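You operate a simulated robot arm through the tools that you are given. There is no shell and no other tool.

You are at the controls of a simulated robot arm. One attempt, no reset.

## Task
Put the thin brush from the top of the small bench on the shelf of the left bench. Then fetch the paddle from the top of the low table and set it on the bare top before light box t25. Then open the dark lid. Do these in the order given.

Only the result counts: the job must be done as asked and must still hold three seconds after the hand-in. Knocking over, shifting, dropping, spilling or breaking anything else fails it. Lids that push on must go on centred and level and be pressed home; caps that screw on are set level and turned clockwise until they are tight.

## Robot
A 7-joint arm with a two-finger parallel gripper on a trunk, on a base that drives. Base frame: it is fixed to the floor where the robot stands at the start and does not move with it; the origin is under the middle of the robot, x ahead of it, y to its left, z up. Lengths are in mm, angles in degrees, forces in N, time in s.
With the tool pointing down near the work surface it reaches from about 180 to 720 mm from the robot's upright axis, wherever it stands. Its first joint turns from -166.0 to 166.0 degrees. Places, roughly: bare top before light box T25 (35x23 cm) [400, -1520, 880]; dark lid [-3900, -3500, 1000]; paddle [-250, -1750, 500]; shelf of the left bench [-1400, 1200, 500]; thin brush (17x3x3 cm) [-3100, -2000, 800]. Payload 1.57 kg.
Tool frame: the origin (TCP) lies between the finger pads and is the grasp point; the fingertips stand 30 mm ahead of it; z points along the fingers, y is the line along which they close. Largest opening 110 mm; finger width 24, thickness 12; the body of the gripper, 48 by 112 mm, starts 78 mm behind the TCP.
Orientation is that of the tool frame in the base frame, as [roll, pitch, yaw] about the fixed x, y, z axes, in that order (R = Rz(yaw) Ry(pitch) Rx(roll)). With the fingers straight down and closing along the base's y, the tool's x points along the base's -x, its y along +y and its z along -z.

## Interface
- The arm moves only by the tool play_rows. Its argument "targets" is a list that holds one entry, the list of rows, each a list of 7 numbers: the shift along the base's x, y, z in mm, then the turn, a rotation vector about the base's x, y, z in degrees, then the finger opening in mm, from 0 to 110. In form: [[[dx, dy, dz, rx, ry, rz, claw], ...]]. A call has 1 to 20 rows; each row is the pose to reach, as a shift and turn from the pose commanded when the call began. Each row takes 0.2 s and may step no farther than 50 mm and 8.6 degrees from the row before; otherwise, or with a gripper value out of range, the whole call is refused. Where a pose cannot be reached the arm comes as near as it can. A force on the tool above 40 N (or 10 N above the force at the start of the call, whichever is more), or a blocked arm, ends the call early, and 0.2 s more pass. Each finger travels about 45 mm/s and halts on what it meets, pressing with about 42 N; the grip force reading is that of the motor and also rises with nothing between the fingers. The clock runs only during rows and for 0.2 s after the last one: add rows that repeat a pose to give the fingers time. The reply holds the time, the measured pose of the TCP, the force on the tool along the base axes, the opening and the grip force, in the units named above and with some noise, with the torque about the TCP (base axes, N m) and any sound that the robot's microphone picked up.
- Cameras (640 x 400 px; columns grow to the right, rows downward): "scene" is now at [30.4, 159.1, 1460.2]; the picture's right is [0.04, -1.00, 0.00], its down [-0.54, -0.02, -0.84] and it looks along [0.84, 0.03, -0.54] (base axes); focal length 264 px, centre (320, 200). "wrist" rides on the gripper at [70, 16, -141] in the tool frame; the picture's right is [-0.23, 0.97, 0.00], its down [-0.86, -0.20, -0.48] and it looks along [-0.47, -0.11, 0.88] (tool axes); focal length 222 px, centre (320, 200). There is no depth. A picture from a camera that has moved, and an enlarged one, comes with that camera's place and axes in the base frame and with its lens.
- snapshot(camera): a new picture of that camera. No time passes.
- raise_lower(by): slides the trunk up (or, below 0, down) by that many mm; the arm and the scene camera ride with it, the base frame stays. It gives what a move gives, with no picture.
- roll_base(legs): drives the robot by 1 to 6 legs, each [ahead, turn to the left] in mm and degrees, along the robot's own axes; the way and the turn of a leg run together, so that a leg with both is an arc; at most 1500 mm and 180 degrees a leg. The arm and the cameras ride along, it lands a little off, and it stops where it bumps. It gives what a move gives.
- turn_head(pan, tilt): turns the head with the scene camera to pan (to the left, within 155 degrees either way) and tilt (down, from -29 to 69), counted from straight ahead of the robot. It gives what a move gives.
- close_up(camera, box): a new picture of the part [left, top, right, bottom] of that camera's present view, enlarged. No time passes.
- sign_off(): hands the job in; it is judged then, once.

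Places have to be worked out from the pictures, the camera data and where the tool is seen. Open the gripper and draw the arm clear of the work before you hand the job in, unless the task says otherwise.

The tools are called after "Call:" by a JSON object that holds its "method" and its "body". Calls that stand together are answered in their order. play_rows: Moves the arm, as the interface text tells. Its arguments: {"type":"object","properties":{"targets":{"type":"array","items":{"type":"array","items":{"type":"array","items":{"type":"number"}}}}},"required":["targets"]} The other tools are called the same way: raise_lower (by) slides the trunk up or down; roll_base (legs) drives the base; turn_head (pan, tilt) turns the head that bears the scene camera; snapshot (camera) takes a picture; close_up (camera, box) takes an enlarged picture of a part of a camera's view; sign_off () hands the job in.

At the start:

```text
time_s: 0.0
tcp_pos: [486.8, 38.3, 1070.0]
ee_rot: [-180.0, -0.1, -180.0]
contact_force: [0.4, 0.5, 0.5]
torque: [0.01, -0.02, 0.0]
grip_width: 110.1
gripper_force: 0.1
trunk travel left (down, up): [-375.0, 215.0]
robot x, y, heading: [-1.0, -1.8, 0.1]
head pan, tilt: [2.3, 32.5]
```

scene: 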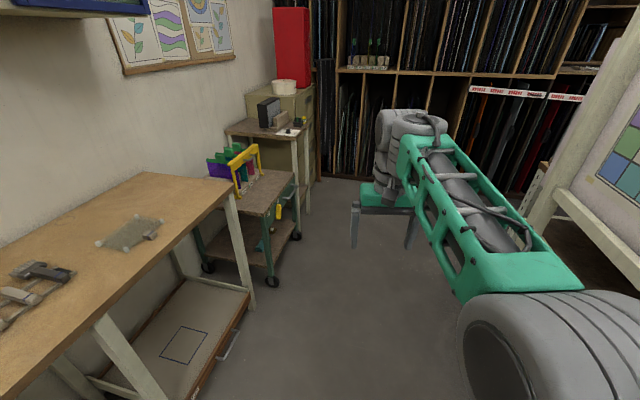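
wrist: 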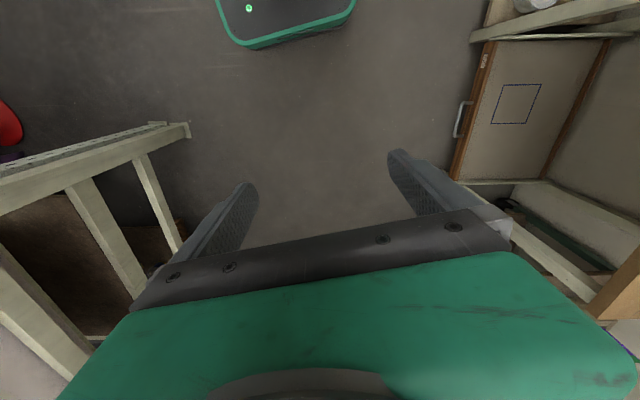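

The first pictures show the robot in a workshop with benches on its left. I'll turn the head to survey the room before driving.

Call:
{"method": "turn_head", "body": {"pan": 90, "tilt": 25}}

Call:
{"method": "snapshot", "body": {"camera": "scene"}}

Call:
{"method": "turn_head", "body": {"pan": 150, "tilt": 25}}

Call:
{"method": "snapshot", "body": {"camera": "scene"}}

Call:
{"method": "turn_head", "body": {"pan": -150, "tilt": 25}}

Call:
{"method": "snapshot", "body": {"camera": "scene"}}

Call:
{"method": "turn_head", "body": {"pan": -80, "tilt": 25}}

Call:
{"method": "snapshot", "body": {"camera": "scene"}}

```text
time_s: 1.6
tcp_pos: [486.8, 38.5, 1069.4]
ee_rot: [-179.9, -0.1, -180.0]
contact_force: [-0.1, 0.0, -0.2]
torque: [0.01, -0.02, 0.01]
grip_width: 109.9
gripper_force: 0.2
trunk travel left (down, up): [-375.0, 215.0]
robot x, y, heading: [-3.6, 0.7, 0.1]
head pan, tilt: [90.0, 25.0]
```

```text
taken
camera scene: at [-58.8, 247.6, 1472.1], right [1.0, 0.0, 0.0], down [0.0, -0.42, -0.91], along [0.0, 0.91, -0.42], focal length 264 px, centre (320, 200)
```

scene: 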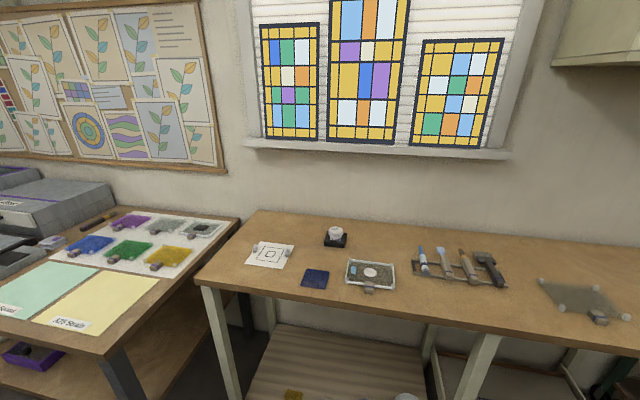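

```text
time_s: 2.9
tcp_pos: [487.4, 39.2, 1070.3]
ee_rot: [-180.0, 0.0, 180.0]
contact_force: [-0.1, 0.2, 0.4]
torque: [0.01, -0.05, -0.03]
grip_width: 110.0
gripper_force: 0.0
trunk travel left (down, up): [-375.0, 215.0]
robot x, y, heading: [0.1, 0.4, 0.0]
head pan, tilt: [150.0, 25.0]
```

```text
taken
camera scene: at [-138.7, 201.6, 1472.1], right [0.5, 0.87, 0.0], down [0.37, -0.21, -0.91], along [-0.78, 0.45, -0.42], focal length 264 px, centre (320, 200)
```

scene: 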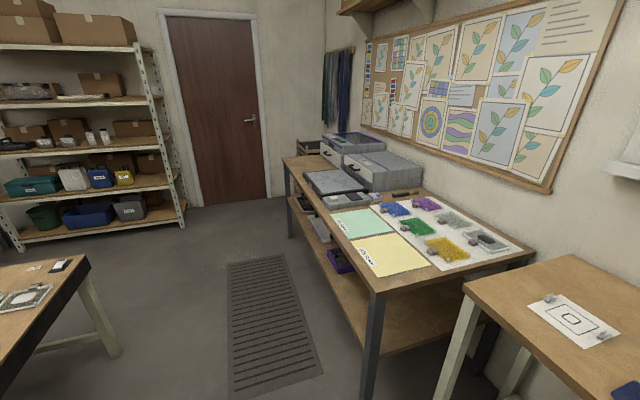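

```text
time_s: 7.0
tcp_pos: [487.1, 39.4, 1069.7]
ee_rot: [-180.0, 0.0, -180.0]
contact_force: [-0.5, -1.1, -0.5]
torque: [0.01, -0.04, 0.02]
grip_width: 109.9
gripper_force: 0.0
trunk travel left (down, up): [-375.0, 215.0]
robot x, y, heading: [-0.7, -2.1, 0.1]
head pan, tilt: [-150.0, 25.0]
```

```text
taken
camera scene: at [-138.7, 109.4, 1472.1], right [-0.5, 0.87, 0.0], down [0.37, 0.21, -0.91], along [-0.78, -0.45, -0.42], focal length 264 px, centre (320, 200)
```

scene: 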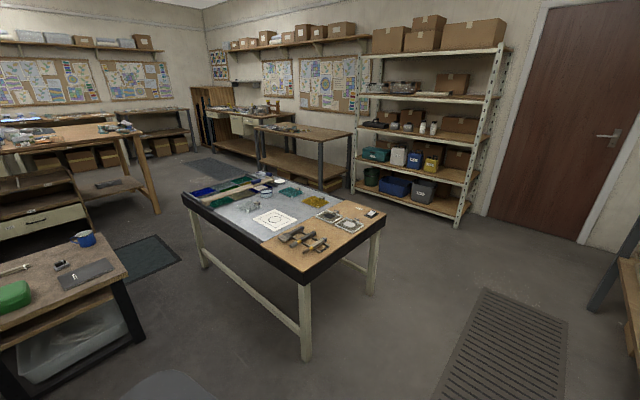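

```text
time_s: 8.4
tcp_pos: [487.0, 38.2, 1070.2]
ee_rot: [179.9, 0.0, -179.9]
contact_force: [-0.2, -0.2, -0.3]
torque: [0.04, 0.02, 0.0]
grip_width: 109.9
gripper_force: 0.0
trunk travel left (down, up): [-375.0, 215.0]
robot x, y, heading: [-0.8, 0.8, -0.0]
head pan, tilt: [-80.0, 25.0]
```

```text
taken
camera scene: at [-43.0, 64.7, 1472.1], right [-0.98, -0.17, 0.0], down [-0.07, 0.42, -0.91], along [0.16, -0.89, -0.42], focal length 264 px, centre (320, 200)
```

scene: 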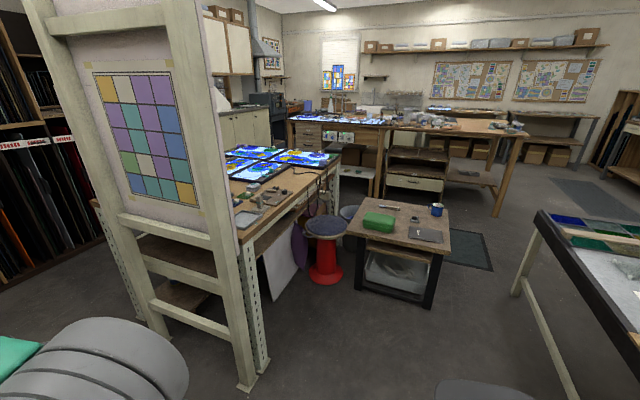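

The survey shows the central table, low table, light boxes and the far benches. I'll zoom in on the far places and on the left bench.

Call:
{"method": "close_up", "body": {"camera": "scene", "box": [330, 180, 470, 310]}}

Call:
{"method": "close_up", "body": {"camera": "scene", "box": [200, 120, 360, 240]}}

Call:
{"method": "turn_head", "body": {"pan": -150, "tilt": 25}}

Call:
{"method": "close_up", "body": {"camera": "scene", "box": [190, 70, 370, 190]}}

Call:
{"method": "turn_head", "body": {"pan": 140, "tilt": 40}}

Call:
{"method": "snapshot", "body": {"camera": "scene"}}

```text
3.08 times, centred on (400, 245) of scene
camera zoom: at [-43.0, 64.7, 1472.1], right [-0.98, -0.17, 0.0], down [-0.07, 0.42, -0.91], along [0.16, -0.89, -0.42], focal length 811 px, centre (74, 62)
```

zoom: 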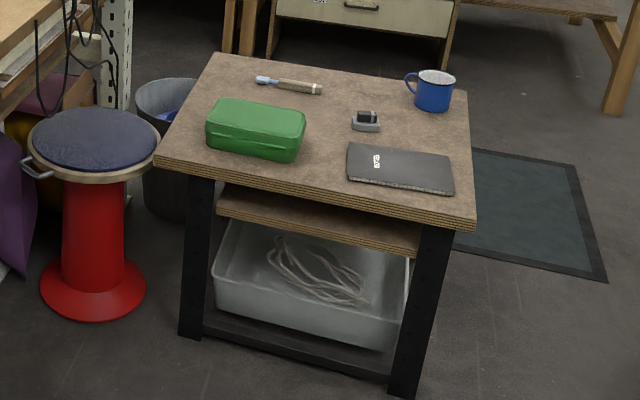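

```text
3.33 times, centred on (280, 180) of scene
camera zoom: at [-43.0, 64.7, 1472.1], right [-0.98, -0.17, 0.0], down [-0.07, 0.42, -0.91], along [0.16, -0.89, -0.42], focal length 878 px, centre (453, 267)
```

zoom: 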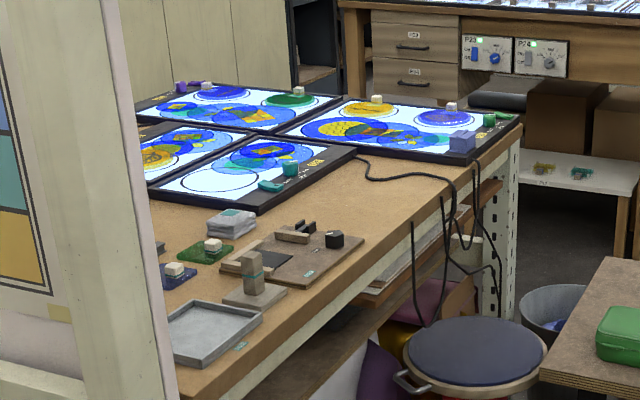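

```text
time_s: 9.8
tcp_pos: [486.0, 38.5, 1069.6]
ee_rot: [180.0, 0.0, -180.0]
contact_force: [-0.5, 0.5, -0.6]
torque: [-0.02, 0.0, 0.02]
grip_width: 110.0
gripper_force: 0.0
trunk travel left (down, up): [-375.0, 215.0]
robot x, y, heading: [-2.1, 0.4, -0.0]
head pan, tilt: [-150.0, 25.0]
```

```text
3.33 times, centred on (280, 130) of scene
camera zoom: at [-138.7, 109.3, 1472.1], right [-0.5, 0.87, 0.0], down [0.37, 0.21, -0.91], along [-0.78, -0.45, -0.42], focal length 878 px, centre (453, 433)
```

zoom: 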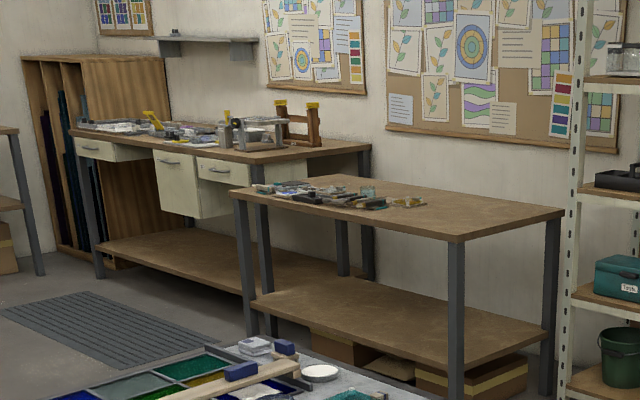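

```text
time_s: 13.8
tcp_pos: [484.8, 38.2, 1069.1]
ee_rot: [-180.0, 0.0, -179.9]
contact_force: [0.7, -0.5, 0.5]
torque: [-0.03, 0.0, 0.0]
grip_width: 110.3
gripper_force: 0.1
trunk travel left (down, up): [-375.0, 215.0]
robot x, y, heading: [-1.5, 1.6, -0.1]
head pan, tilt: [140.0, 40.0]
```

```text
taken
camera scene: at [-124.0, 210.1, 1448.7], right [0.64, 0.77, 0.0], down [0.49, -0.41, -0.77], along [-0.59, 0.49, -0.64], focal length 264 px, centre (320, 200)
```

scene: 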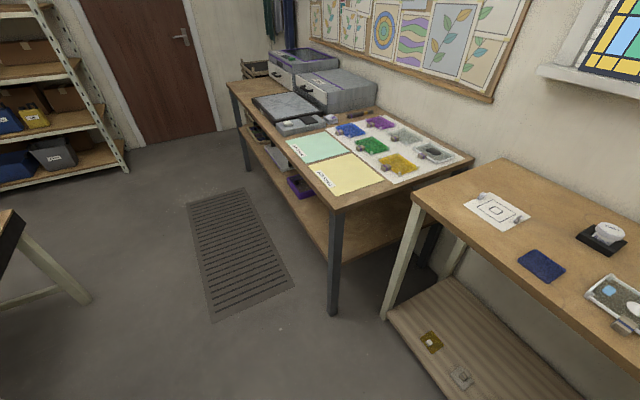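

Positions worked out: central table spans about x −1350..−700, y −1300..−200; left bench starts around y≈700; small bench around x −3450..−2800. I'll turn left in place and drive through the corridor between them, arm kept high.

Call:
{"method": "roll_base", "body": {"legs": [[0, 165], [900, 0], [0, 15]]}}

Call:
{"method": "turn_head", "body": {"pan": 0, "tilt": 30}}

Call:
{"method": "snapshot", "body": {"camera": "scene"}}

Call:
{"method": "turn_head", "body": {"pan": 60, "tilt": 35}}

Call:
{"method": "snapshot", "body": {"camera": "scene"}}

Call:
{"method": "turn_head", "body": {"pan": -70, "tilt": 45}}

Call:
{"method": "snapshot", "body": {"camera": "scene"}}

```text
time_s: 26.2
tcp_pos: [-1354.6, 174.7, 1068.9]
ee_rot: [179.9, 0.0, 1.1]
contact_force: [0.6, 0.1, -0.7]
torque: [0.01, -0.03, 0.0]
grip_width: 110.0
gripper_force: 0.1
trunk travel left (down, up): [-375.0, 215.0]
robot x, y, heading: [-868.6, 226.4, -179.1]
head pan, tilt: [140.0, 40.0]
```

```text
time_s: 28.4
tcp_pos: [-1355.2, 174.3, 1069.6]
ee_rot: [180.0, 0.0, 1.1]
contact_force: [0.4, 0.6, -0.8]
torque: [-0.03, -0.01, 0.02]
grip_width: 110.0
gripper_force: 0.0
trunk travel left (down, up): [-375.0, 215.0]
robot x, y, heading: [-869.1, 225.1, -179.0]
head pan, tilt: [0.0, 30.0]
```

```text
taken
camera scene: at [-895.4, 68.0, 1464.1], right [-0.02, 1.0, 0.0], down [0.5, 0.01, -0.87], along [-0.87, -0.02, -0.5], focal length 264 px, centre (320, 200)
```

scene: 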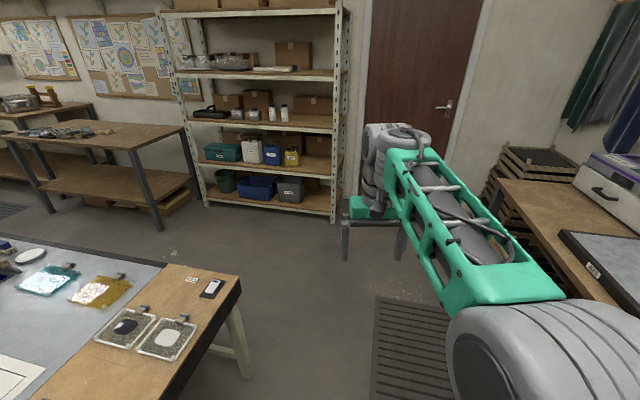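

```text
time_s: 29.7
tcp_pos: [-1354.1, 174.4, 1069.7]
ee_rot: [-180.0, 0.1, 1.1]
contact_force: [-0.1, -0.5, -0.1]
torque: [-0.01, 0.01, -0.02]
grip_width: 109.9
gripper_force: 0.1
trunk travel left (down, up): [-375.0, 215.0]
robot x, y, heading: [-869.6, 223.5, -178.8]
head pan, tilt: [60.0, 35.0]
```

```text
taken
camera scene: at [-847.6, -7.3, 1456.3], right [-0.88, 0.48, 0.0], down [0.28, 0.5, -0.82], along [-0.4, -0.72, -0.57], focal length 264 px, centre (320, 200)
```

scene: 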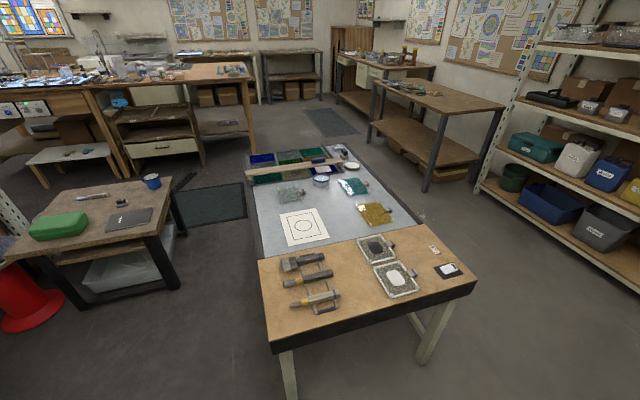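

```text
time_s: 31.8
tcp_pos: [-1354.4, 174.9, 1069.7]
ee_rot: [-180.0, 0.0, 1.1]
contact_force: [0.0, 0.4, -0.5]
torque: [-0.01, 0.01, -0.01]
grip_width: 110.1
gripper_force: 0.1
trunk travel left (down, up): [-375.0, 215.0]
robot x, y, heading: [-871.8, 224.4, -179.0]
head pan, tilt: [-70.0, 45.0]
```

```text
taken
camera scene: at [-834.3, 145.7, 1441.5], right [0.93, 0.36, 0.0], down [0.25, -0.66, -0.71], along [-0.26, 0.66, -0.71], focal length 264 px, centre (320, 200)
```

scene: 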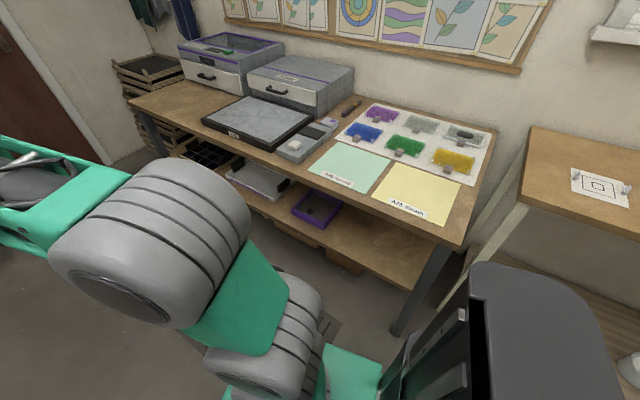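

The way ahead is clear with the table corner off to the left. I drive on and turn down the aisle towards the small bench.

Call:
{"method": "roll_base", "body": {"legs": [[1100, 0], [0, 89], [1100, 0], [1000, 0]]}}

Call:
{"method": "turn_head", "body": {"pan": -70, "tilt": 35}}

Call:
{"method": "snapshot", "body": {"camera": "scene"}}

Call:
{"method": "turn_head", "body": {"pan": 0, "tilt": 25}}

Call:
{"method": "snapshot", "body": {"camera": "scene"}}

```text
time_s: 48.7
tcp_pos: [-1960.7, -1718.5, 1068.4]
ee_rot: [-179.9, -0.2, 92.6]
contact_force: [-0.2, -0.6, -0.2]
torque: [-0.02, -0.03, 0.03]
grip_width: 110.0
gripper_force: 0.0
trunk travel left (down, up): [-375.0, 215.0]
robot x, y, heading: [-2047.8, -1237.6, -82.7]
head pan, tilt: [-70.0, 45.0]
stopped in leg 4: the robot was blocked; the commanded pose is now the measured one
```

```text
time_s: 49.5
tcp_pos: [-1963.5, -1719.1, 1069.7]
ee_rot: [179.9, -0.2, 92.6]
contact_force: [0.0, 0.1, -0.4]
torque: [-0.03, -0.03, 0.02]
grip_width: 110.2
gripper_force: 0.0
trunk travel left (down, up): [-375.0, 215.0]
robot x, y, heading: [-2047.3, -1238.8, -82.9]
head pan, tilt: [-70.0, 35.0]
```

```text
taken
camera scene: at [-1977.5, -1197.5, 1456.3], right [-0.46, 0.89, 0.0], down [0.51, 0.26, -0.82], along [-0.73, -0.38, -0.57], focal length 264 px, centre (320, 200)
```

scene: 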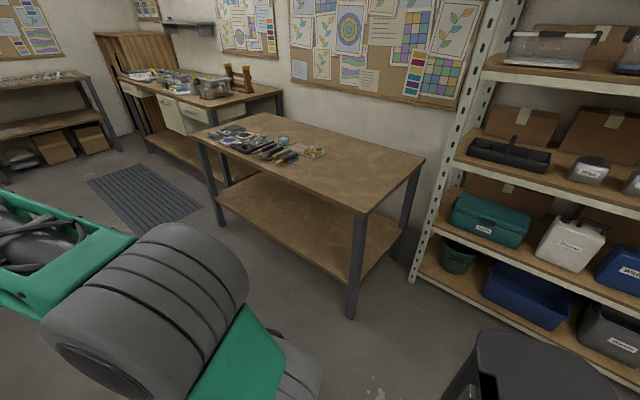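

```text
time_s: 50.9
tcp_pos: [-1962.3, -1720.6, 1068.4]
ee_rot: [-180.0, -0.3, 92.6]
contact_force: [0.7, 0.0, -0.2]
torque: [0.01, -0.02, -0.02]
grip_width: 110.0
gripper_force: 0.1
trunk travel left (down, up): [-375.0, 215.0]
robot x, y, heading: [-2045.2, -1236.6, -82.7]
head pan, tilt: [0.0, 25.0]
```

```text
taken
camera scene: at [-1887.6, -1248.5, 1472.1], right [-0.99, -0.13, 0.0], down [-0.05, 0.42, -0.91], along [0.11, -0.9, -0.42], focal length 264 px, centre (320, 200)
```

scene: 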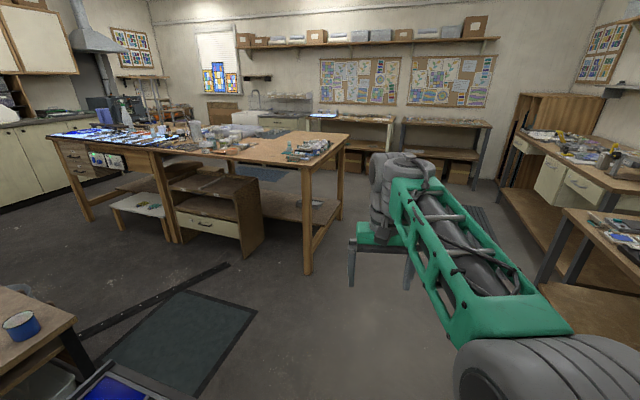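

The drive stopped short, apparently at the rotated central table's corner on my left. I look left and down to see what is touching before moving again.

Call:
{"method": "turn_head", "body": {"pan": 70, "tilt": 60}}

Call:
{"method": "snapshot", "body": {"camera": "scene"}}

Call:
{"method": "turn_head", "body": {"pan": 120, "tilt": 50}}

Call:
{"method": "snapshot", "body": {"camera": "scene"}}

Call:
{"method": "turn_head", "body": {"pan": 20, "tilt": 69}}

Call:
{"method": "snapshot", "body": {"camera": "scene"}}

```text
time_s: 52.3
tcp_pos: [-1962.2, -1720.4, 1068.0]
ee_rot: [180.0, -0.2, 92.6]
contact_force: [-0.7, 0.3, 0.3]
torque: [-0.03, -0.01, -0.01]
grip_width: 110.1
gripper_force: 0.0
trunk travel left (down, up): [-375.0, 215.0]
robot x, y, heading: [-2049.4, -1237.0, -82.7]
head pan, tilt: [70.0, 60.0]
```

```text
taken
camera scene: at [-1834.2, -1171.8, 1422.0], right [-0.22, -0.98, 0.0], down [-0.84, 0.19, -0.5], along [0.49, -0.11, -0.87], focal length 264 px, centre (320, 200)
```

scene: 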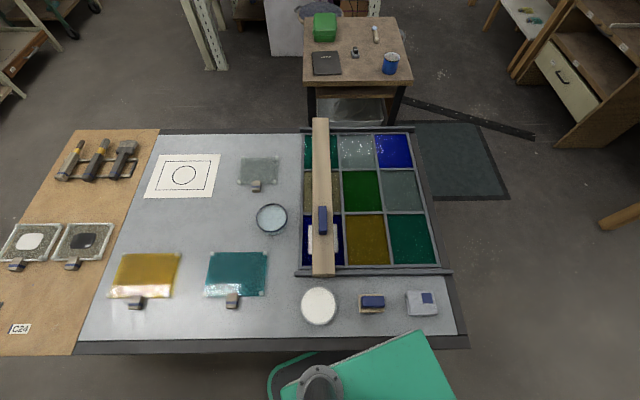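

```text
time_s: 53.5
tcp_pos: [-1960.9, -1719.6, 1068.7]
ee_rot: [-179.9, -0.2, 92.7]
contact_force: [-0.2, 0.1, 0.7]
torque: [-0.03, 0.04, 0.0]
grip_width: 110.0
gripper_force: 0.0
trunk travel left (down, up): [-375.0, 215.0]
robot x, y, heading: [-2048.1, -1237.5, -82.5]
head pan, tilt: [120.0, 50.0]
```

```text
taken
camera scene: at [-1837.9, -1110.5, 1434.6], right [0.61, -0.8, 0.0], down [-0.61, -0.46, -0.64], along [0.51, 0.39, -0.77], focal length 264 px, centre (320, 200)
```

scene: 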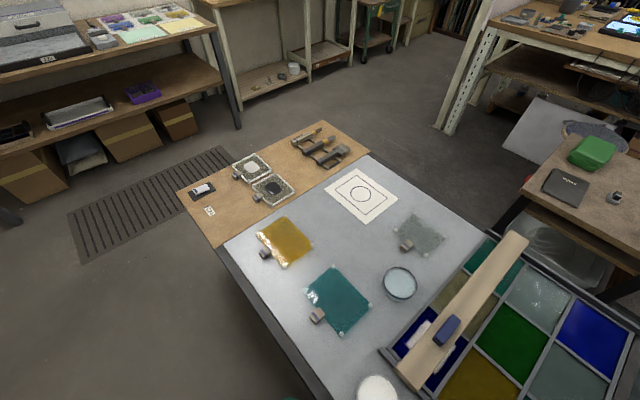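

```text
time_s: 55.2
tcp_pos: [-1961.3, -1719.6, 1068.6]
ee_rot: [180.0, -0.2, 92.6]
contact_force: [-0.1, -0.4, -0.4]
torque: [0.0, 0.04, 0.03]
grip_width: 110.2
gripper_force: 0.1
trunk travel left (down, up): [-375.0, 215.0]
robot x, y, heading: [-2047.0, -1239.7, -82.7]
head pan, tilt: [20.0, 68.8]
```

```text
taken
camera scene: at [-1873.6, -1206.8, 1412.6], right [-0.89, -0.46, 0.0], down [-0.43, 0.83, -0.36], along [0.17, -0.32, -0.93], focal length 264 px, centre (320, 200)
```

scene: 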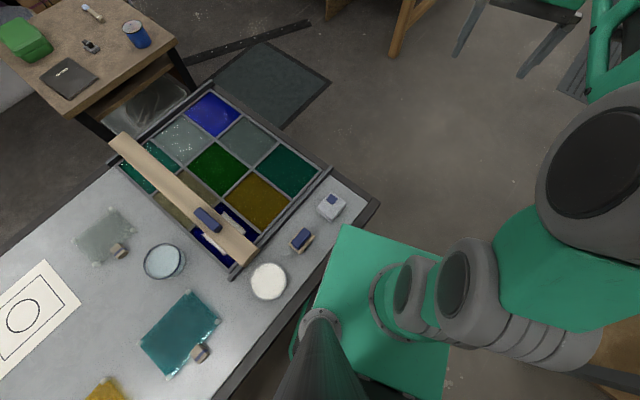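

The chest touched the edge of the central table (top at about z 700, rotated ~13°). Before backing off I zoom on the small bench to find the thin brush.

Call:
{"method": "turn_head", "body": {"pan": -60, "tilt": 30}}

Call:
{"method": "close_up", "body": {"camera": "scene", "box": [200, 90, 420, 230]}}

Call:
{"method": "close_up", "body": {"camera": "scene", "box": [60, 40, 280, 180]}}

```text
time_s: 56.8
tcp_pos: [-1962.1, -1719.4, 1068.3]
ee_rot: [180.0, -0.2, 92.6]
contact_force: [0.2, 0.6, -0.6]
torque: [0.01, 0.01, -0.01]
grip_width: 109.7
gripper_force: 0.1
trunk travel left (down, up): [-375.0, 215.0]
robot x, y, heading: [-2046.2, -1239.3, -82.7]
head pan, tilt: [-60.0, 30.0]
```

```text
2.86 times, centred on (310, 160) of scene
camera zoom: at [-1971.2, -1211.9, 1464.1], right [-0.61, 0.8, 0.0], down [0.4, 0.3, -0.87], along [-0.69, -0.53, -0.5], focal length 753 px, centre (349, 314)
```

zoom: 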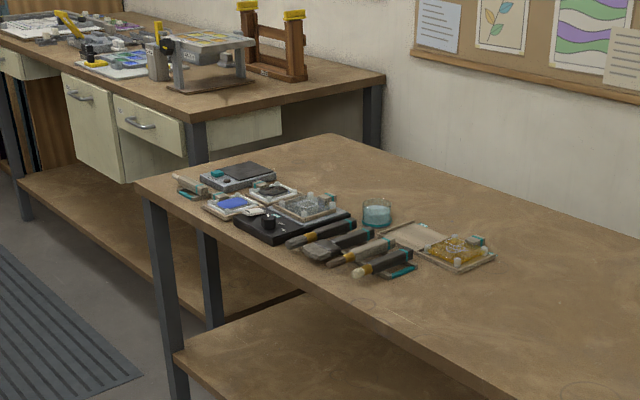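

```text
2.86 times, centred on (170, 110) of scene
camera zoom: at [-1971.2, -1211.9, 1464.1], right [-0.61, 0.8, 0.0], down [0.4, 0.3, -0.87], along [-0.69, -0.53, -0.5], focal length 753 px, centre (749, 457)
```

zoom: 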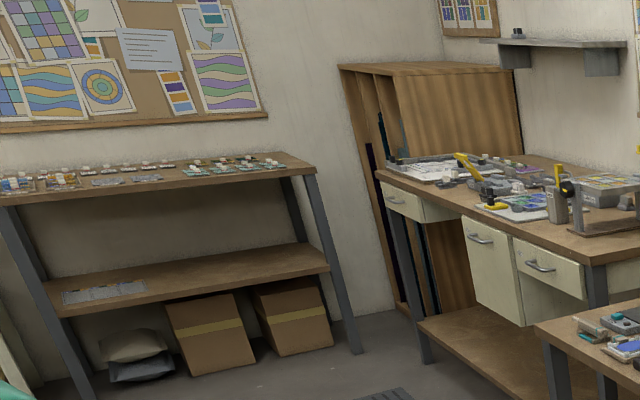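

The four tools sit near the front edge of the small bench around (-3103, -2079). I back off along the free direction, then drive down the aisle parallel to both tables and turn to face the bench.

Call:
{"method": "roll_base", "body": {"legs": [[-600, 0]]}}

```text
time_s: 60.1
tcp_pos: [-2035.6, -1128.7, 1069.4]
ee_rot: [-180.0, -0.2, 93.1]
contact_force: [-0.8, -0.4, 0.2]
torque: [-0.02, -0.02, -0.03]
grip_width: 109.9
gripper_force: 0.1
trunk travel left (down, up): [-375.0, 215.0]
robot x, y, heading: [-2124.5, -645.6, -82.6]
head pan, tilt: [-60.0, 30.0]
```

Backed clear as planned to (-2124, -645). Now turn to heading about −104 and drive down the aisle in checked legs.

Call:
{"method": "roll_base", "body": {"legs": [[0, -21.5], [1500, 0]]}}

Call:
{"method": "turn_head", "body": {"pan": -80, "tilt": 40}}

Call:
{"method": "snapshot", "body": {"camera": "scene"}}

```text
time_s: 68.6
tcp_pos: [-2544.9, -2577.6, 1068.6]
ee_rot: [180.0, -0.2, 72.8]
contact_force: [-0.4, -0.1, 0.0]
torque: [-0.01, 0.04, 0.01]
grip_width: 109.9
gripper_force: 0.1
trunk travel left (down, up): [-375.0, 215.0]
robot x, y, heading: [-2456.1, -2096.0, -102.6]
head pan, tilt: [-60.0, 30.0]
```

```text
time_s: 69.5
tcp_pos: [-2544.2, -2578.7, 1069.3]
ee_rot: [-179.9, -0.2, 72.8]
contact_force: [0.1, 0.0, 0.5]
torque: [-0.04, -0.01, -0.01]
grip_width: 110.0
gripper_force: 0.1
trunk travel left (down, up): [-375.0, 215.0]
robot x, y, heading: [-2459.5, -2097.2, -102.4]
head pan, tilt: [-80.0, 40.0]
```

```text
taken
camera scene: at [-2380.4, -2065.9, 1448.8], right [0.04, 1.0, 0.0], down [0.64, -0.03, -0.77], along [-0.77, 0.03, -0.64], focal length 264 px, centre (320, 200)
```

scene: 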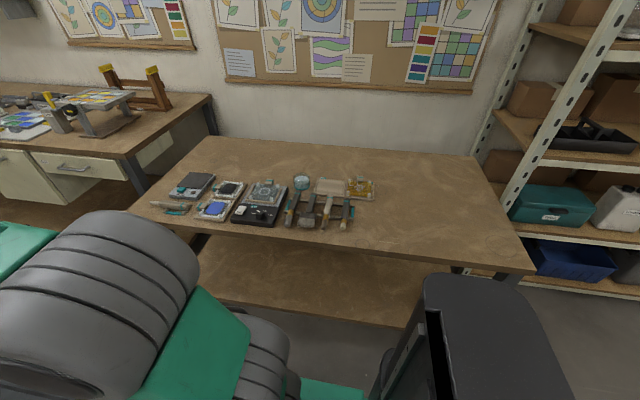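

Call:
{"method": "close_up", "body": {"camera": "scene", "box": [140, 165, 390, 240]}}

Call:
{"method": "close_up", "body": {"camera": "scene", "box": [270, 170, 370, 235]}}

```text
2.56 times, centred on (265, 202) of scene
camera zoom: at [-2380.4, -2065.9, 1448.8], right [0.04, 1.0, 0.0], down [0.64, -0.03, -0.77], along [-0.77, 0.03, -0.64], focal length 674 px, centre (461, 194)
```

zoom: 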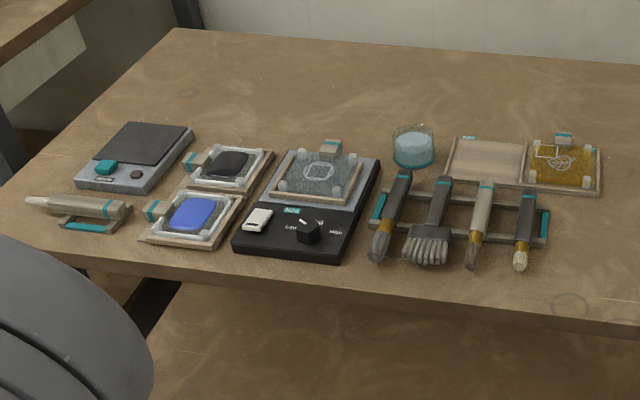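

```text
6.15 times, centred on (320, 202) of scene
camera zoom: at [-2380.4, -2065.9, 1448.8], right [0.04, 1.0, 0.0], down [0.64, -0.03, -0.77], along [-0.77, 0.03, -0.64], focal length 1622 px, centre (320, 185)
```

zoom: 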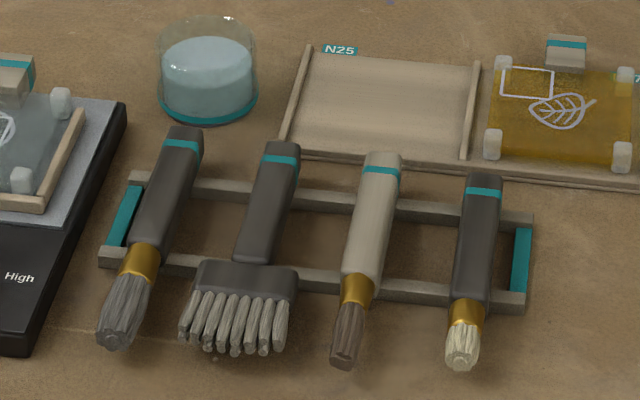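

The rack shows four brushes: a fat dark one, a wide flat one, a slim light-handled one (about 172 mm long, the thinnest) and a stubby one. The slim light-handled one near (-3075, -2012) is the thin brush; I turn to face the bench.

Call:
{"method": "roll_base", "body": {"legs": [[0, -90.5], [100, 0]]}}

Call:
{"method": "turn_head", "body": {"pan": 15, "tilt": 48}}

Call:
{"method": "snapshot", "body": {"camera": "scene"}}

Call:
{"method": "snapshot", "body": {"camera": "wrist"}}

```text
time_s: 74.5
tcp_pos: [-3040.8, -1976.4, 1068.5]
ee_rot: [-180.0, -0.2, -18.3]
contact_force: [0.4, -0.2, -0.5]
torque: [0.02, -0.02, -0.02]
grip_width: 110.2
gripper_force: 0.1
trunk travel left (down, up): [-375.0, 215.0]
robot x, y, heading: [-2557.7, -2071.2, 166.1]
head pan, tilt: [-80.0, 40.0]
```

```text
time_s: 76.2
tcp_pos: [-3040.2, -1976.9, 1067.2]
ee_rot: [180.0, -0.2, -18.4]
contact_force: [0.6, -0.8, -0.8]
torque: [-0.03, 0.0, 0.03]
grip_width: 110.0
gripper_force: 0.1
trunk travel left (down, up): [-375.0, 215.0]
robot x, y, heading: [-2560.8, -2066.6, 166.5]
head pan, tilt: [15.0, 48.0]
```

```text
taken
camera scene: at [-2615.6, -2236.5, 1437.3], right [-0.02, 1.0, 0.0], down [0.74, 0.02, -0.67], along [-0.67, -0.01, -0.74], focal length 264 px, centre (320, 200)
```

scene: 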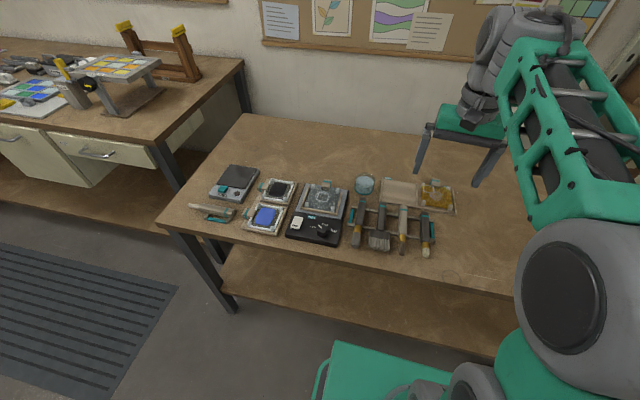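

```text
taken
camera wrist: at [-2979.7, -2013.7, 1209.1], right [-0.52, -0.85, 0.0], down [-0.75, 0.46, 0.48], along [-0.41, 0.25, -0.88], focal length 222 px, centre (320, 200)
```

wrist: 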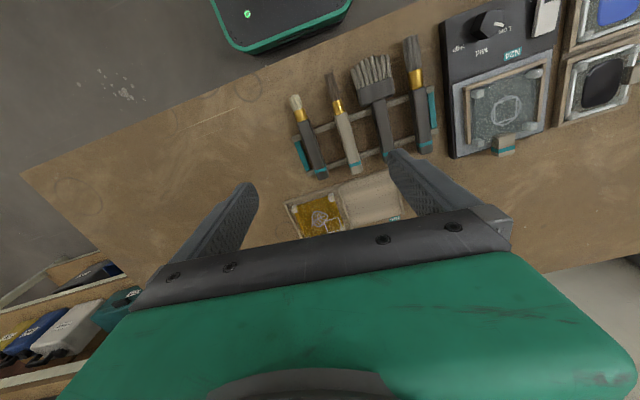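

The wrist camera now sees all four brushes; I zoom in to get the thin brush's line and position.

Call:
{"method": "close_up", "body": {"camera": "wrist", "box": [270, 20, 450, 190]}}

Call:
{"method": "close_up", "body": {"camera": "scene", "box": [330, 165, 470, 265]}}

```text
2.35 times, centred on (360, 105) of wrist
camera zoom: at [-2979.7, -2013.7, 1209.1], right [-0.52, -0.85, 0.0], down [-0.75, 0.46, 0.48], along [-0.41, 0.25, -0.88], focal length 523 px, centre (226, 424)
```

zoom: 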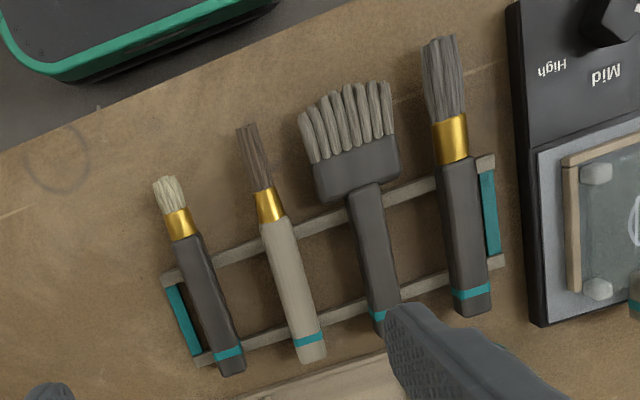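

```text
4.00 times, centred on (400, 215) of scene
camera zoom: at [-2615.6, -2236.5, 1437.3], right [-0.02, 1.0, 0.0], down [0.74, 0.02, -0.67], along [-0.67, -0.01, -0.74], focal length 1054 px, centre (0, 140)
```

zoom: 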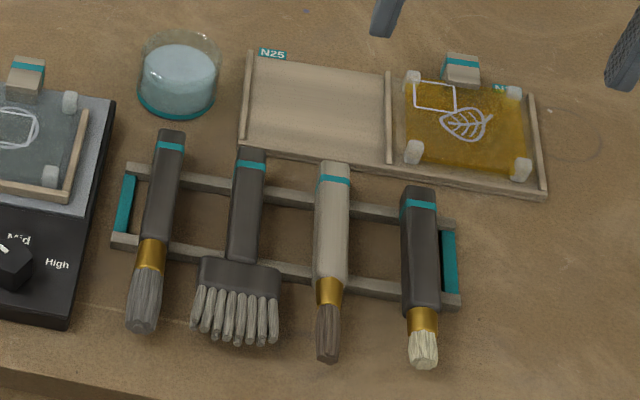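

Both cameras agree: the thin brush's handle end is at about (-3133,-1996), tip about (-2983,-2028), axis angle about −12°, top z ≈838. I move above the handle midpoint (-3081,-2006), align yaw, narrow the fingers to 48 and descend partway, then look again.

Call:
{"method": "play_rows", "body": {"targets": [[[-20, -15, -20, 0, 0, 3, 90], [-41, -29, -50, 0, 0, 6, 70], [-41, -29, -90, 0, 0, 6, 48], [-41, -29, -130, 0, 0, 6, 48], [-41, -29, -140, 0, 0, 6, 48], [-41, -29, -140, 0, 0, 6, 48]]]}}

Call:
{"method": "snapshot", "body": {"camera": "wrist"}}

Call:
{"method": "close_up", "body": {"camera": "scene", "box": [340, 120, 480, 260]}}

```text
time_s: 77.6
tcp_pos: [-3081.1, -2006.1, 928.5]
ee_rot: [180.0, -0.2, -12.5]
contact_force: [-0.3, -0.8, -0.2]
torque: [-0.02, 0.0, 0.02]
grip_width: 48.2
gripper_force: 0.1
trunk travel left (down, up): [-375.0, 215.0]
robot x, y, heading: [-2562.1, -2068.2, 166.1]
head pan, tilt: [15.0, 48.0]
```

```text
taken
camera wrist: at [-3017.4, -2035.5, 1068.2], right [-0.43, -0.9, 0.0], down [-0.79, 0.38, 0.48], along [-0.43, 0.21, -0.88], focal length 222 px, centre (320, 200)
```

wrist: 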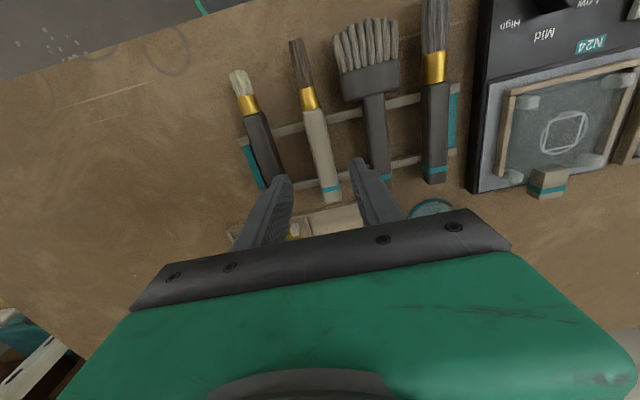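

```text
2.86 times, centred on (410, 190) of scene
camera zoom: at [-2615.6, -2236.5, 1437.3], right [-0.02, 1.0, 0.0], down [0.74, 0.02, -0.67], along [-0.67, -0.01, -0.74], focal length 753 px, centre (63, 229)
```

zoom: 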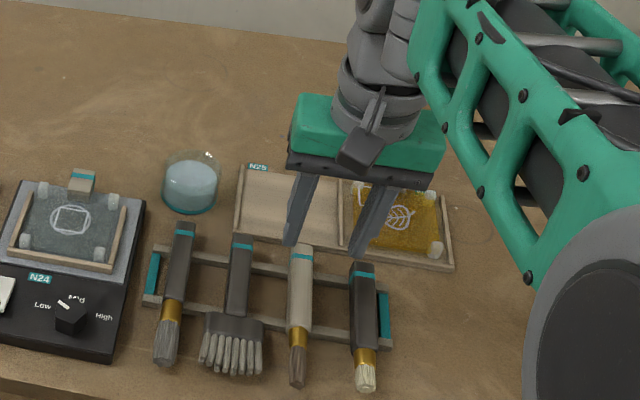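

The picture confirms the alignment: rails lie at about x −3053 and −3121, leaving a gap for the fingers around −3084. I descend to TCP z ≈845 with a slow last part and close.

Call:
{"method": "play_rows", "body": {"targets": [[[-3, 2, -30, 0, 0, -0.5, 48], [-3, 2, -60, 0, 0, -0.5, 48], [-3, 2, -75, 0, 0, -0.5, 48], [-3, 2, -83, 0, 0, -0.5, 48], [-3, 2, -83, 0, 0, -0.5, 48]]]}}

Call:
{"method": "close_up", "body": {"camera": "scene", "box": [340, 140, 480, 260]}}

Call:
{"method": "snapshot", "body": {"camera": "wrist"}}

```text
time_s: 78.8
tcp_pos: [-3084.8, -2005.6, 846.6]
ee_rot: [-180.0, -0.2, -12.8]
contact_force: [0.0, -0.2, 0.1]
torque: [0.0, -0.01, 0.02]
grip_width: 48.1
gripper_force: 0.0
trunk travel left (down, up): [-375.0, 215.0]
robot x, y, heading: [-2559.6, -2072.7, 166.3]
head pan, tilt: [15.0, 48.0]
```

```text
3.33 times, centred on (410, 200) of scene
camera zoom: at [-2615.7, -2236.5, 1437.3], right [-0.02, 1.0, 0.0], down [0.74, 0.02, -0.67], along [-0.67, -0.01, -0.74], focal length 878 px, centre (20, 200)
```

zoom: 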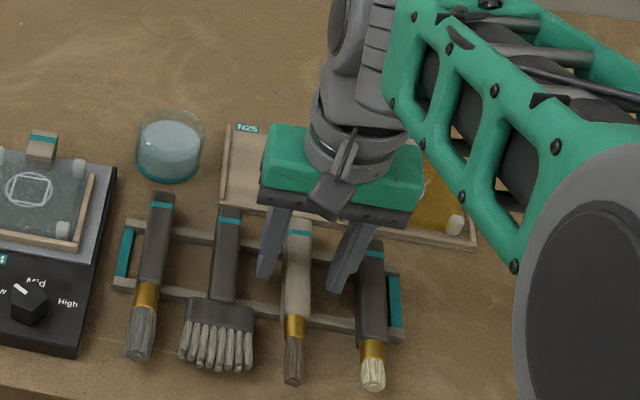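

```text
taken
camera wrist: at [-3021.0, -2035.4, 986.9], right [-0.44, -0.9, 0.0], down [-0.79, 0.39, 0.48], along [-0.43, 0.21, -0.88], focal length 222 px, centre (320, 200)
```

wrist: 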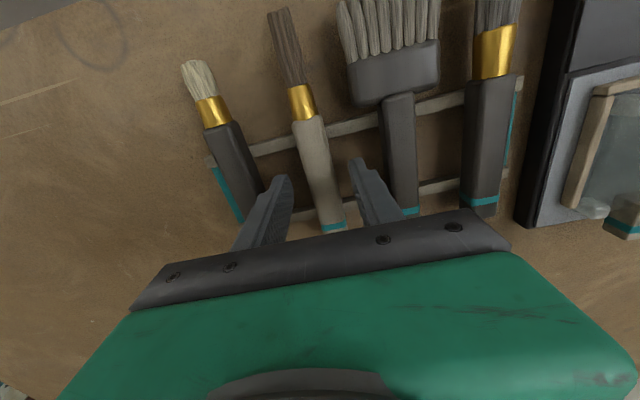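

The fingers straddle the brush cleanly with clearance to the neighbours. I lower another 6 mm and close gently in place.

Call:
{"method": "play_rows", "body": {"targets": [[[0, 0, -6, 0, 0, 0, 48], [0, 0, -6, 0, 0, 0, 36], [0, 0, -6, 0, 0, 0, 26], [0, 0, -6, 0, 0, 0, 14], [0, 0, -6, 0, 0, 0, 8], [0, 0, -6, 0, 0, 0, 8]]]}}

Call:
{"method": "snapshot", "body": {"camera": "wrist"}}

```text
time_s: 80.2
tcp_pos: [-3085.0, -2004.1, 840.8]
ee_rot: [-180.0, -0.2, -12.8]
contact_force: [-0.4, 0.0, 0.4]
torque: [-0.04, -0.02, 0.0]
grip_width: 20.8
gripper_force: 34.3
trunk travel left (down, up): [-375.0, 215.0]
robot x, y, heading: [-2561.6, -2075.0, 166.4]
head pan, tilt: [15.0, 48.0]
```

```text
taken
camera wrist: at [-3020.5, -2035.0, 981.1], right [-0.44, -0.9, 0.0], down [-0.79, 0.39, 0.48], along [-0.43, 0.21, -0.88], focal length 222 px, centre (320, 200)
```

wrist: 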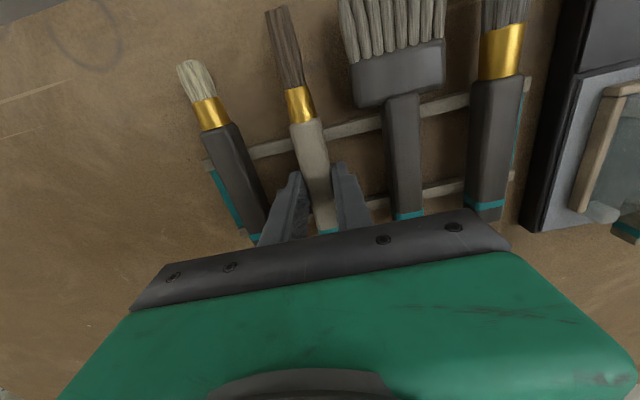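

The fingers stopped at 20.8 mm on the handle with 34 N grip. I lift straight up and check.

Call:
{"method": "play_rows", "body": {"targets": [[[0, 0, 10, 0, 0, 0, 8], [0, 0, 30, 0, 0, 0, 8], [0, 0, 60, 0, 0, 0, 8], [0, 0, 100, 0, 0, 0, 8], [0, 0, 150, 0, 0, 0, 8], [0, 0, 200, 0, 0, 0, 8], [0, 0, 230, 0, 0, 0, 8]]]}}

Call:
{"method": "snapshot", "body": {"camera": "wrist"}}

Call:
{"method": "snapshot", "body": {"camera": "scene"}}

```text
time_s: 81.8
tcp_pos: [-3082.0, -2005.4, 1070.3]
ee_rot: [-180.0, -0.2, -12.9]
contact_force: [-0.7, 0.7, 0.4]
torque: [0.0, 0.0, 0.03]
grip_width: 21.0
gripper_force: 33.6
trunk travel left (down, up): [-375.0, 215.0]
robot x, y, heading: [-2560.2, -2069.5, 166.5]
head pan, tilt: [15.0, 48.0]
```

```text
taken
camera wrist: at [-3018.8, -2036.4, 1210.6], right [-0.44, -0.9, 0.0], down [-0.79, 0.39, 0.47], along [-0.43, 0.21, -0.88], focal length 222 px, centre (320, 200)
```

wrist: 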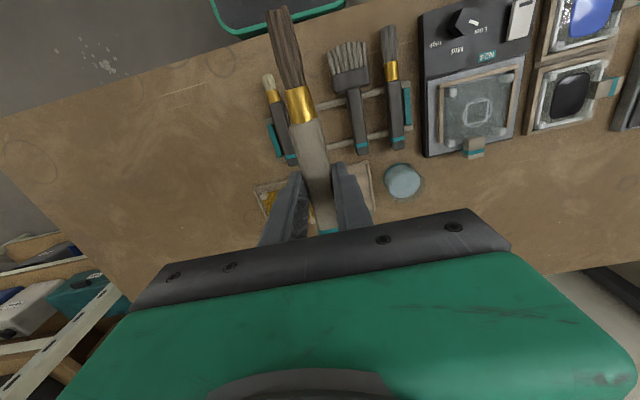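

```text
taken
camera scene: at [-2615.6, -2236.5, 1437.3], right [-0.02, 1.0, 0.0], down [0.74, 0.02, -0.67], along [-0.67, -0.01, -0.74], focal length 264 px, centre (320, 200)
```

scene: 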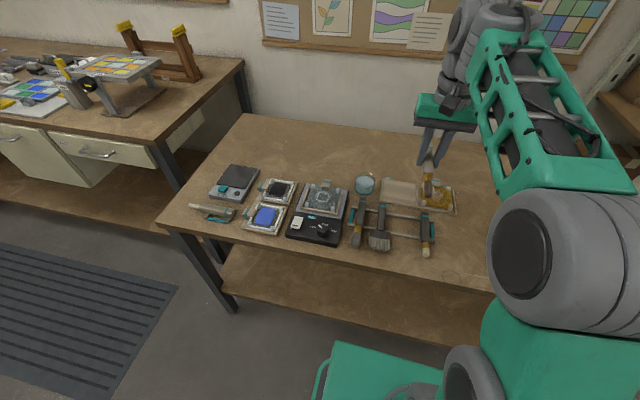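

The brush is held and lifted clear. Next the left bench: I back off, turn into the aisle (heading ~77°) and drive up it on the same line I came down.

Call:
{"method": "roll_base", "body": {"legs": [[-100, 0], [0, -89.5], [1500, 0]]}}

```text
time_s: 93.7
tcp_pos: [-2103.5, -113.2, 1069.9]
ee_rot: [-180.0, -0.2, -101.5]
contact_force: [-0.5, 0.1, -0.8]
torque: [-0.01, -0.02, 0.03]
grip_width: 21.0
gripper_force: 34.4
trunk travel left (down, up): [-375.0, 215.0]
robot x, y, heading: [-2159.9, -635.9, 77.7]
head pan, tilt: [15.0, 48.0]
```

On course at (-2160,-636). I continue forward past the table corner, turn right and approach the left bench, then look at its shelf.

Call:
{"method": "roll_base", "body": {"legs": [[780, 0], [0, -59.5], [700, 0]]}}

Call:
{"method": "turn_head", "body": {"pan": 50, "tilt": 45}}

Call:
{"method": "snapshot", "body": {"camera": "scene"}}

Call:
{"method": "snapshot", "body": {"camera": "wrist"}}

```text
time_s: 103.8
tcp_pos: [-874.9, 581.0, 1068.5]
ee_rot: [179.9, -0.1, -159.6]
contact_force: [0.2, -0.9, -0.1]
torque: [0.03, 0.0, -0.01]
grip_width: 21.2
gripper_force: 34.7
trunk travel left (down, up): [-375.0, 215.0]
robot x, y, heading: [-1352.9, 348.3, 19.4]
head pan, tilt: [15.0, 48.0]
```

```text
time_s: 104.8
tcp_pos: [-875.0, 580.6, 1069.8]
ee_rot: [-180.0, -0.2, -159.5]
contact_force: [0.1, -0.6, -1.0]
torque: [-0.01, 0.01, -0.01]
grip_width: 20.8
gripper_force: 34.6
trunk travel left (down, up): [-375.0, 215.0]
robot x, y, heading: [-1348.9, 345.5, 19.5]
head pan, tilt: [50.0, 45.0]
```

```text
taken
camera scene: at [-1427.0, 551.2, 1441.5], right [0.94, -0.35, 0.0], down [-0.25, -0.66, -0.71], along [0.25, 0.66, -0.71], focal length 264 px, centre (320, 200)
```

scene: 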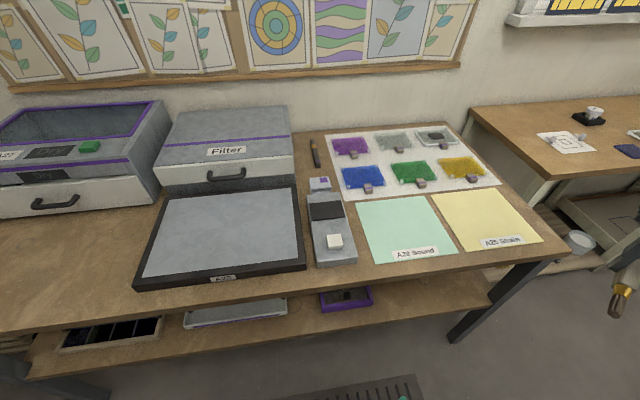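

```text
taken
camera wrist: at [-945.4, 572.7, 1210.2], right [-0.13, 0.99, 0.0], down [0.87, 0.11, 0.48], along [0.47, 0.06, -0.88], focal length 222 px, centre (320, 200)
```

wrist: 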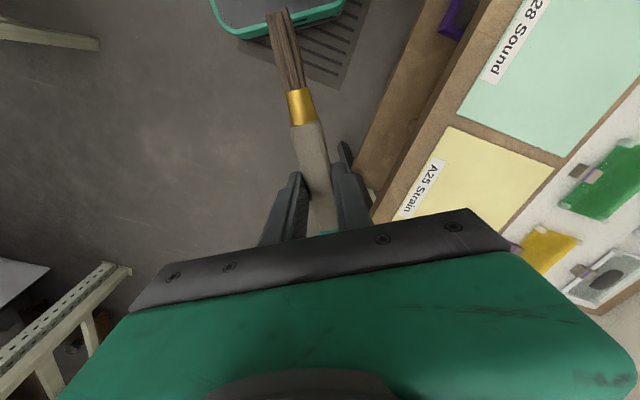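

The shelf's right part (right of the purple box, x −1080..−700) is free, with its front edge inset only ~35 mm from the top's edge. I reposition so I face the bench squarely with that spot about 550 mm ahead.

Call:
{"method": "roll_base", "body": {"legs": [[0, -22], [341, 0], [0, 79]]}}

Call:
{"method": "turn_head", "body": {"pan": 10, "tilt": 55}}

Call:
{"method": "snapshot", "body": {"camera": "scene"}}

Call:
{"method": "snapshot", "body": {"camera": "wrist"}}

```text
time_s: 111.6
tcp_pos: [-957.7, 858.3, 1069.4]
ee_rot: [-180.0, -0.3, -101.7]
contact_force: [-0.9, -0.4, -1.0]
torque: [0.03, -0.02, -0.02]
grip_width: 21.3
gripper_force: 34.7
trunk travel left (down, up): [-375.0, 215.0]
robot x, y, heading: [-1012.4, 330.0, 77.4]
head pan, tilt: [50.0, 45.0]
```

```text
time_s: 112.7
tcp_pos: [-957.5, 858.2, 1070.2]
ee_rot: [-180.0, -0.1, -101.8]
contact_force: [0.6, 0.0, 0.2]
torque: [0.02, 0.03, 0.02]
grip_width: 21.0
gripper_force: 34.3
trunk travel left (down, up): [-375.0, 215.0]
robot x, y, heading: [-1009.2, 335.4, 77.6]
head pan, tilt: [10.0, 55.0]
```

```text
taken
camera scene: at [-1170.9, 381.5, 1428.1], right [1.0, -0.04, 0.0], down [-0.04, -0.82, -0.57], along [0.02, 0.57, -0.82], focal length 264 px, centre (320, 200)
```

scene: 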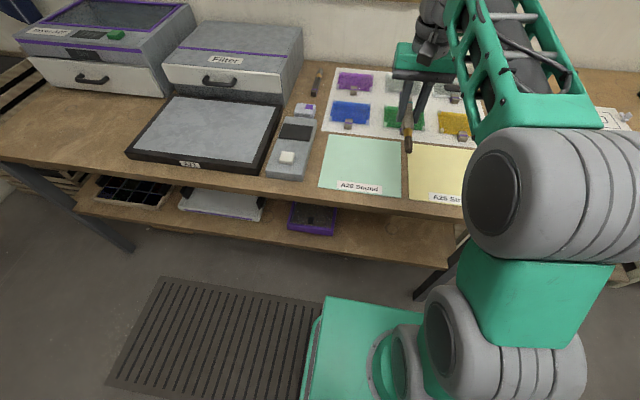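

```text
taken
camera wrist: at [-987.0, 794.5, 1210.2], right [-0.91, 0.42, 0.0], down [0.37, 0.8, 0.48], along [0.2, 0.43, -0.88], focal length 222 px, centre (320, 200)
```

wrist: 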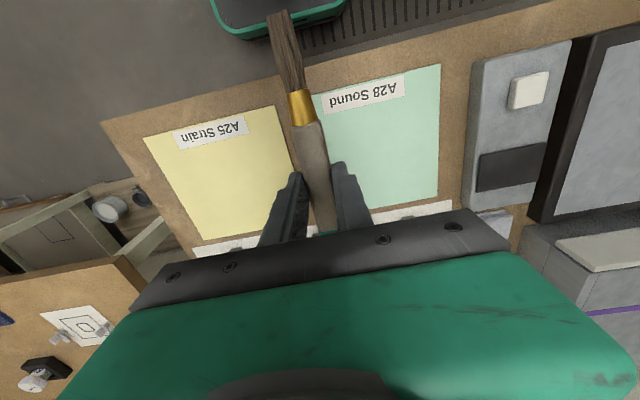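

Let me zoom in on the shelf edge here to measure the shelf's height and front line.

Call:
{"method": "close_up", "body": {"camera": "scene", "box": [260, 150, 480, 300]}}

Call:
{"method": "turn_head", "body": {"pan": 50, "tilt": 50}}

Call:
{"method": "snapshot", "body": {"camera": "scene"}}

Call:
{"method": "turn_head", "body": {"pan": -40, "tilt": 55}}

Call:
{"method": "snapshot", "body": {"camera": "scene"}}

```text
2.67 times, centred on (370, 225) of scene
camera zoom: at [-1170.9, 381.5, 1428.1], right [1.0, -0.04, 0.0], down [-0.04, -0.82, -0.57], along [0.02, 0.57, -0.82], focal length 703 px, centre (187, 133)
```

zoom: 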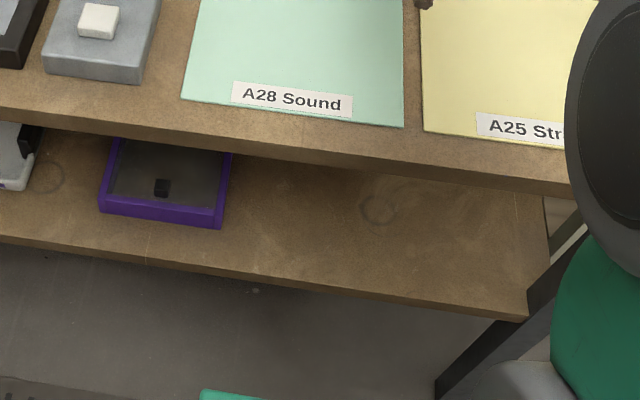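

```text
time_s: 113.7
tcp_pos: [-957.0, 857.1, 1069.2]
ee_rot: [179.9, -0.3, -101.6]
contact_force: [-0.6, 0.1, -1.4]
torque: [-0.01, 0.01, 0.0]
grip_width: 21.1
gripper_force: 34.6
trunk travel left (down, up): [-375.0, 215.0]
robot x, y, heading: [-1014.2, 333.8, 77.7]
head pan, tilt: [50.0, 50.0]
```

```text
taken
camera scene: at [-1220.9, 370.6, 1434.6], right [0.79, 0.61, 0.0], down [0.47, -0.61, -0.64], along [-0.39, 0.51, -0.77], focal length 264 px, centre (320, 200)
```

scene: 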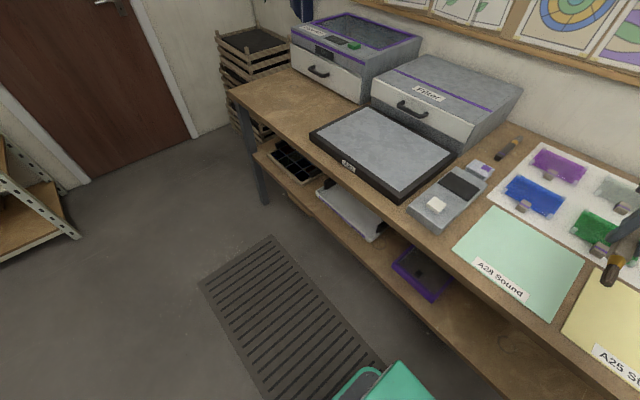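

```text
time_s: 115.4
tcp_pos: [-956.1, 857.8, 1069.3]
ee_rot: [-180.0, -0.2, -101.7]
contact_force: [0.0, 0.6, -0.9]
torque: [0.01, 0.0, -0.01]
grip_width: 21.0
gripper_force: 34.5
trunk travel left (down, up): [-375.0, 215.0]
robot x, y, heading: [-1009.0, 333.3, 77.5]
head pan, tilt: [-40.0, 55.0]
```

```text
taken
camera scene: at [-1116.9, 353.4, 1428.1], right [0.61, -0.79, 0.0], down [-0.65, -0.5, -0.57], along [0.46, 0.35, -0.82], focal length 264 px, centre (320, 200)
```

scene: 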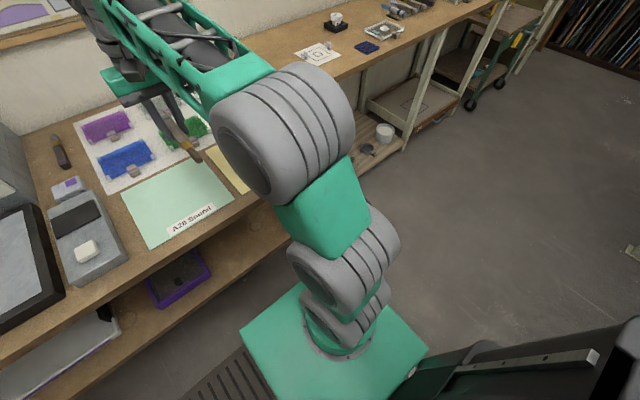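

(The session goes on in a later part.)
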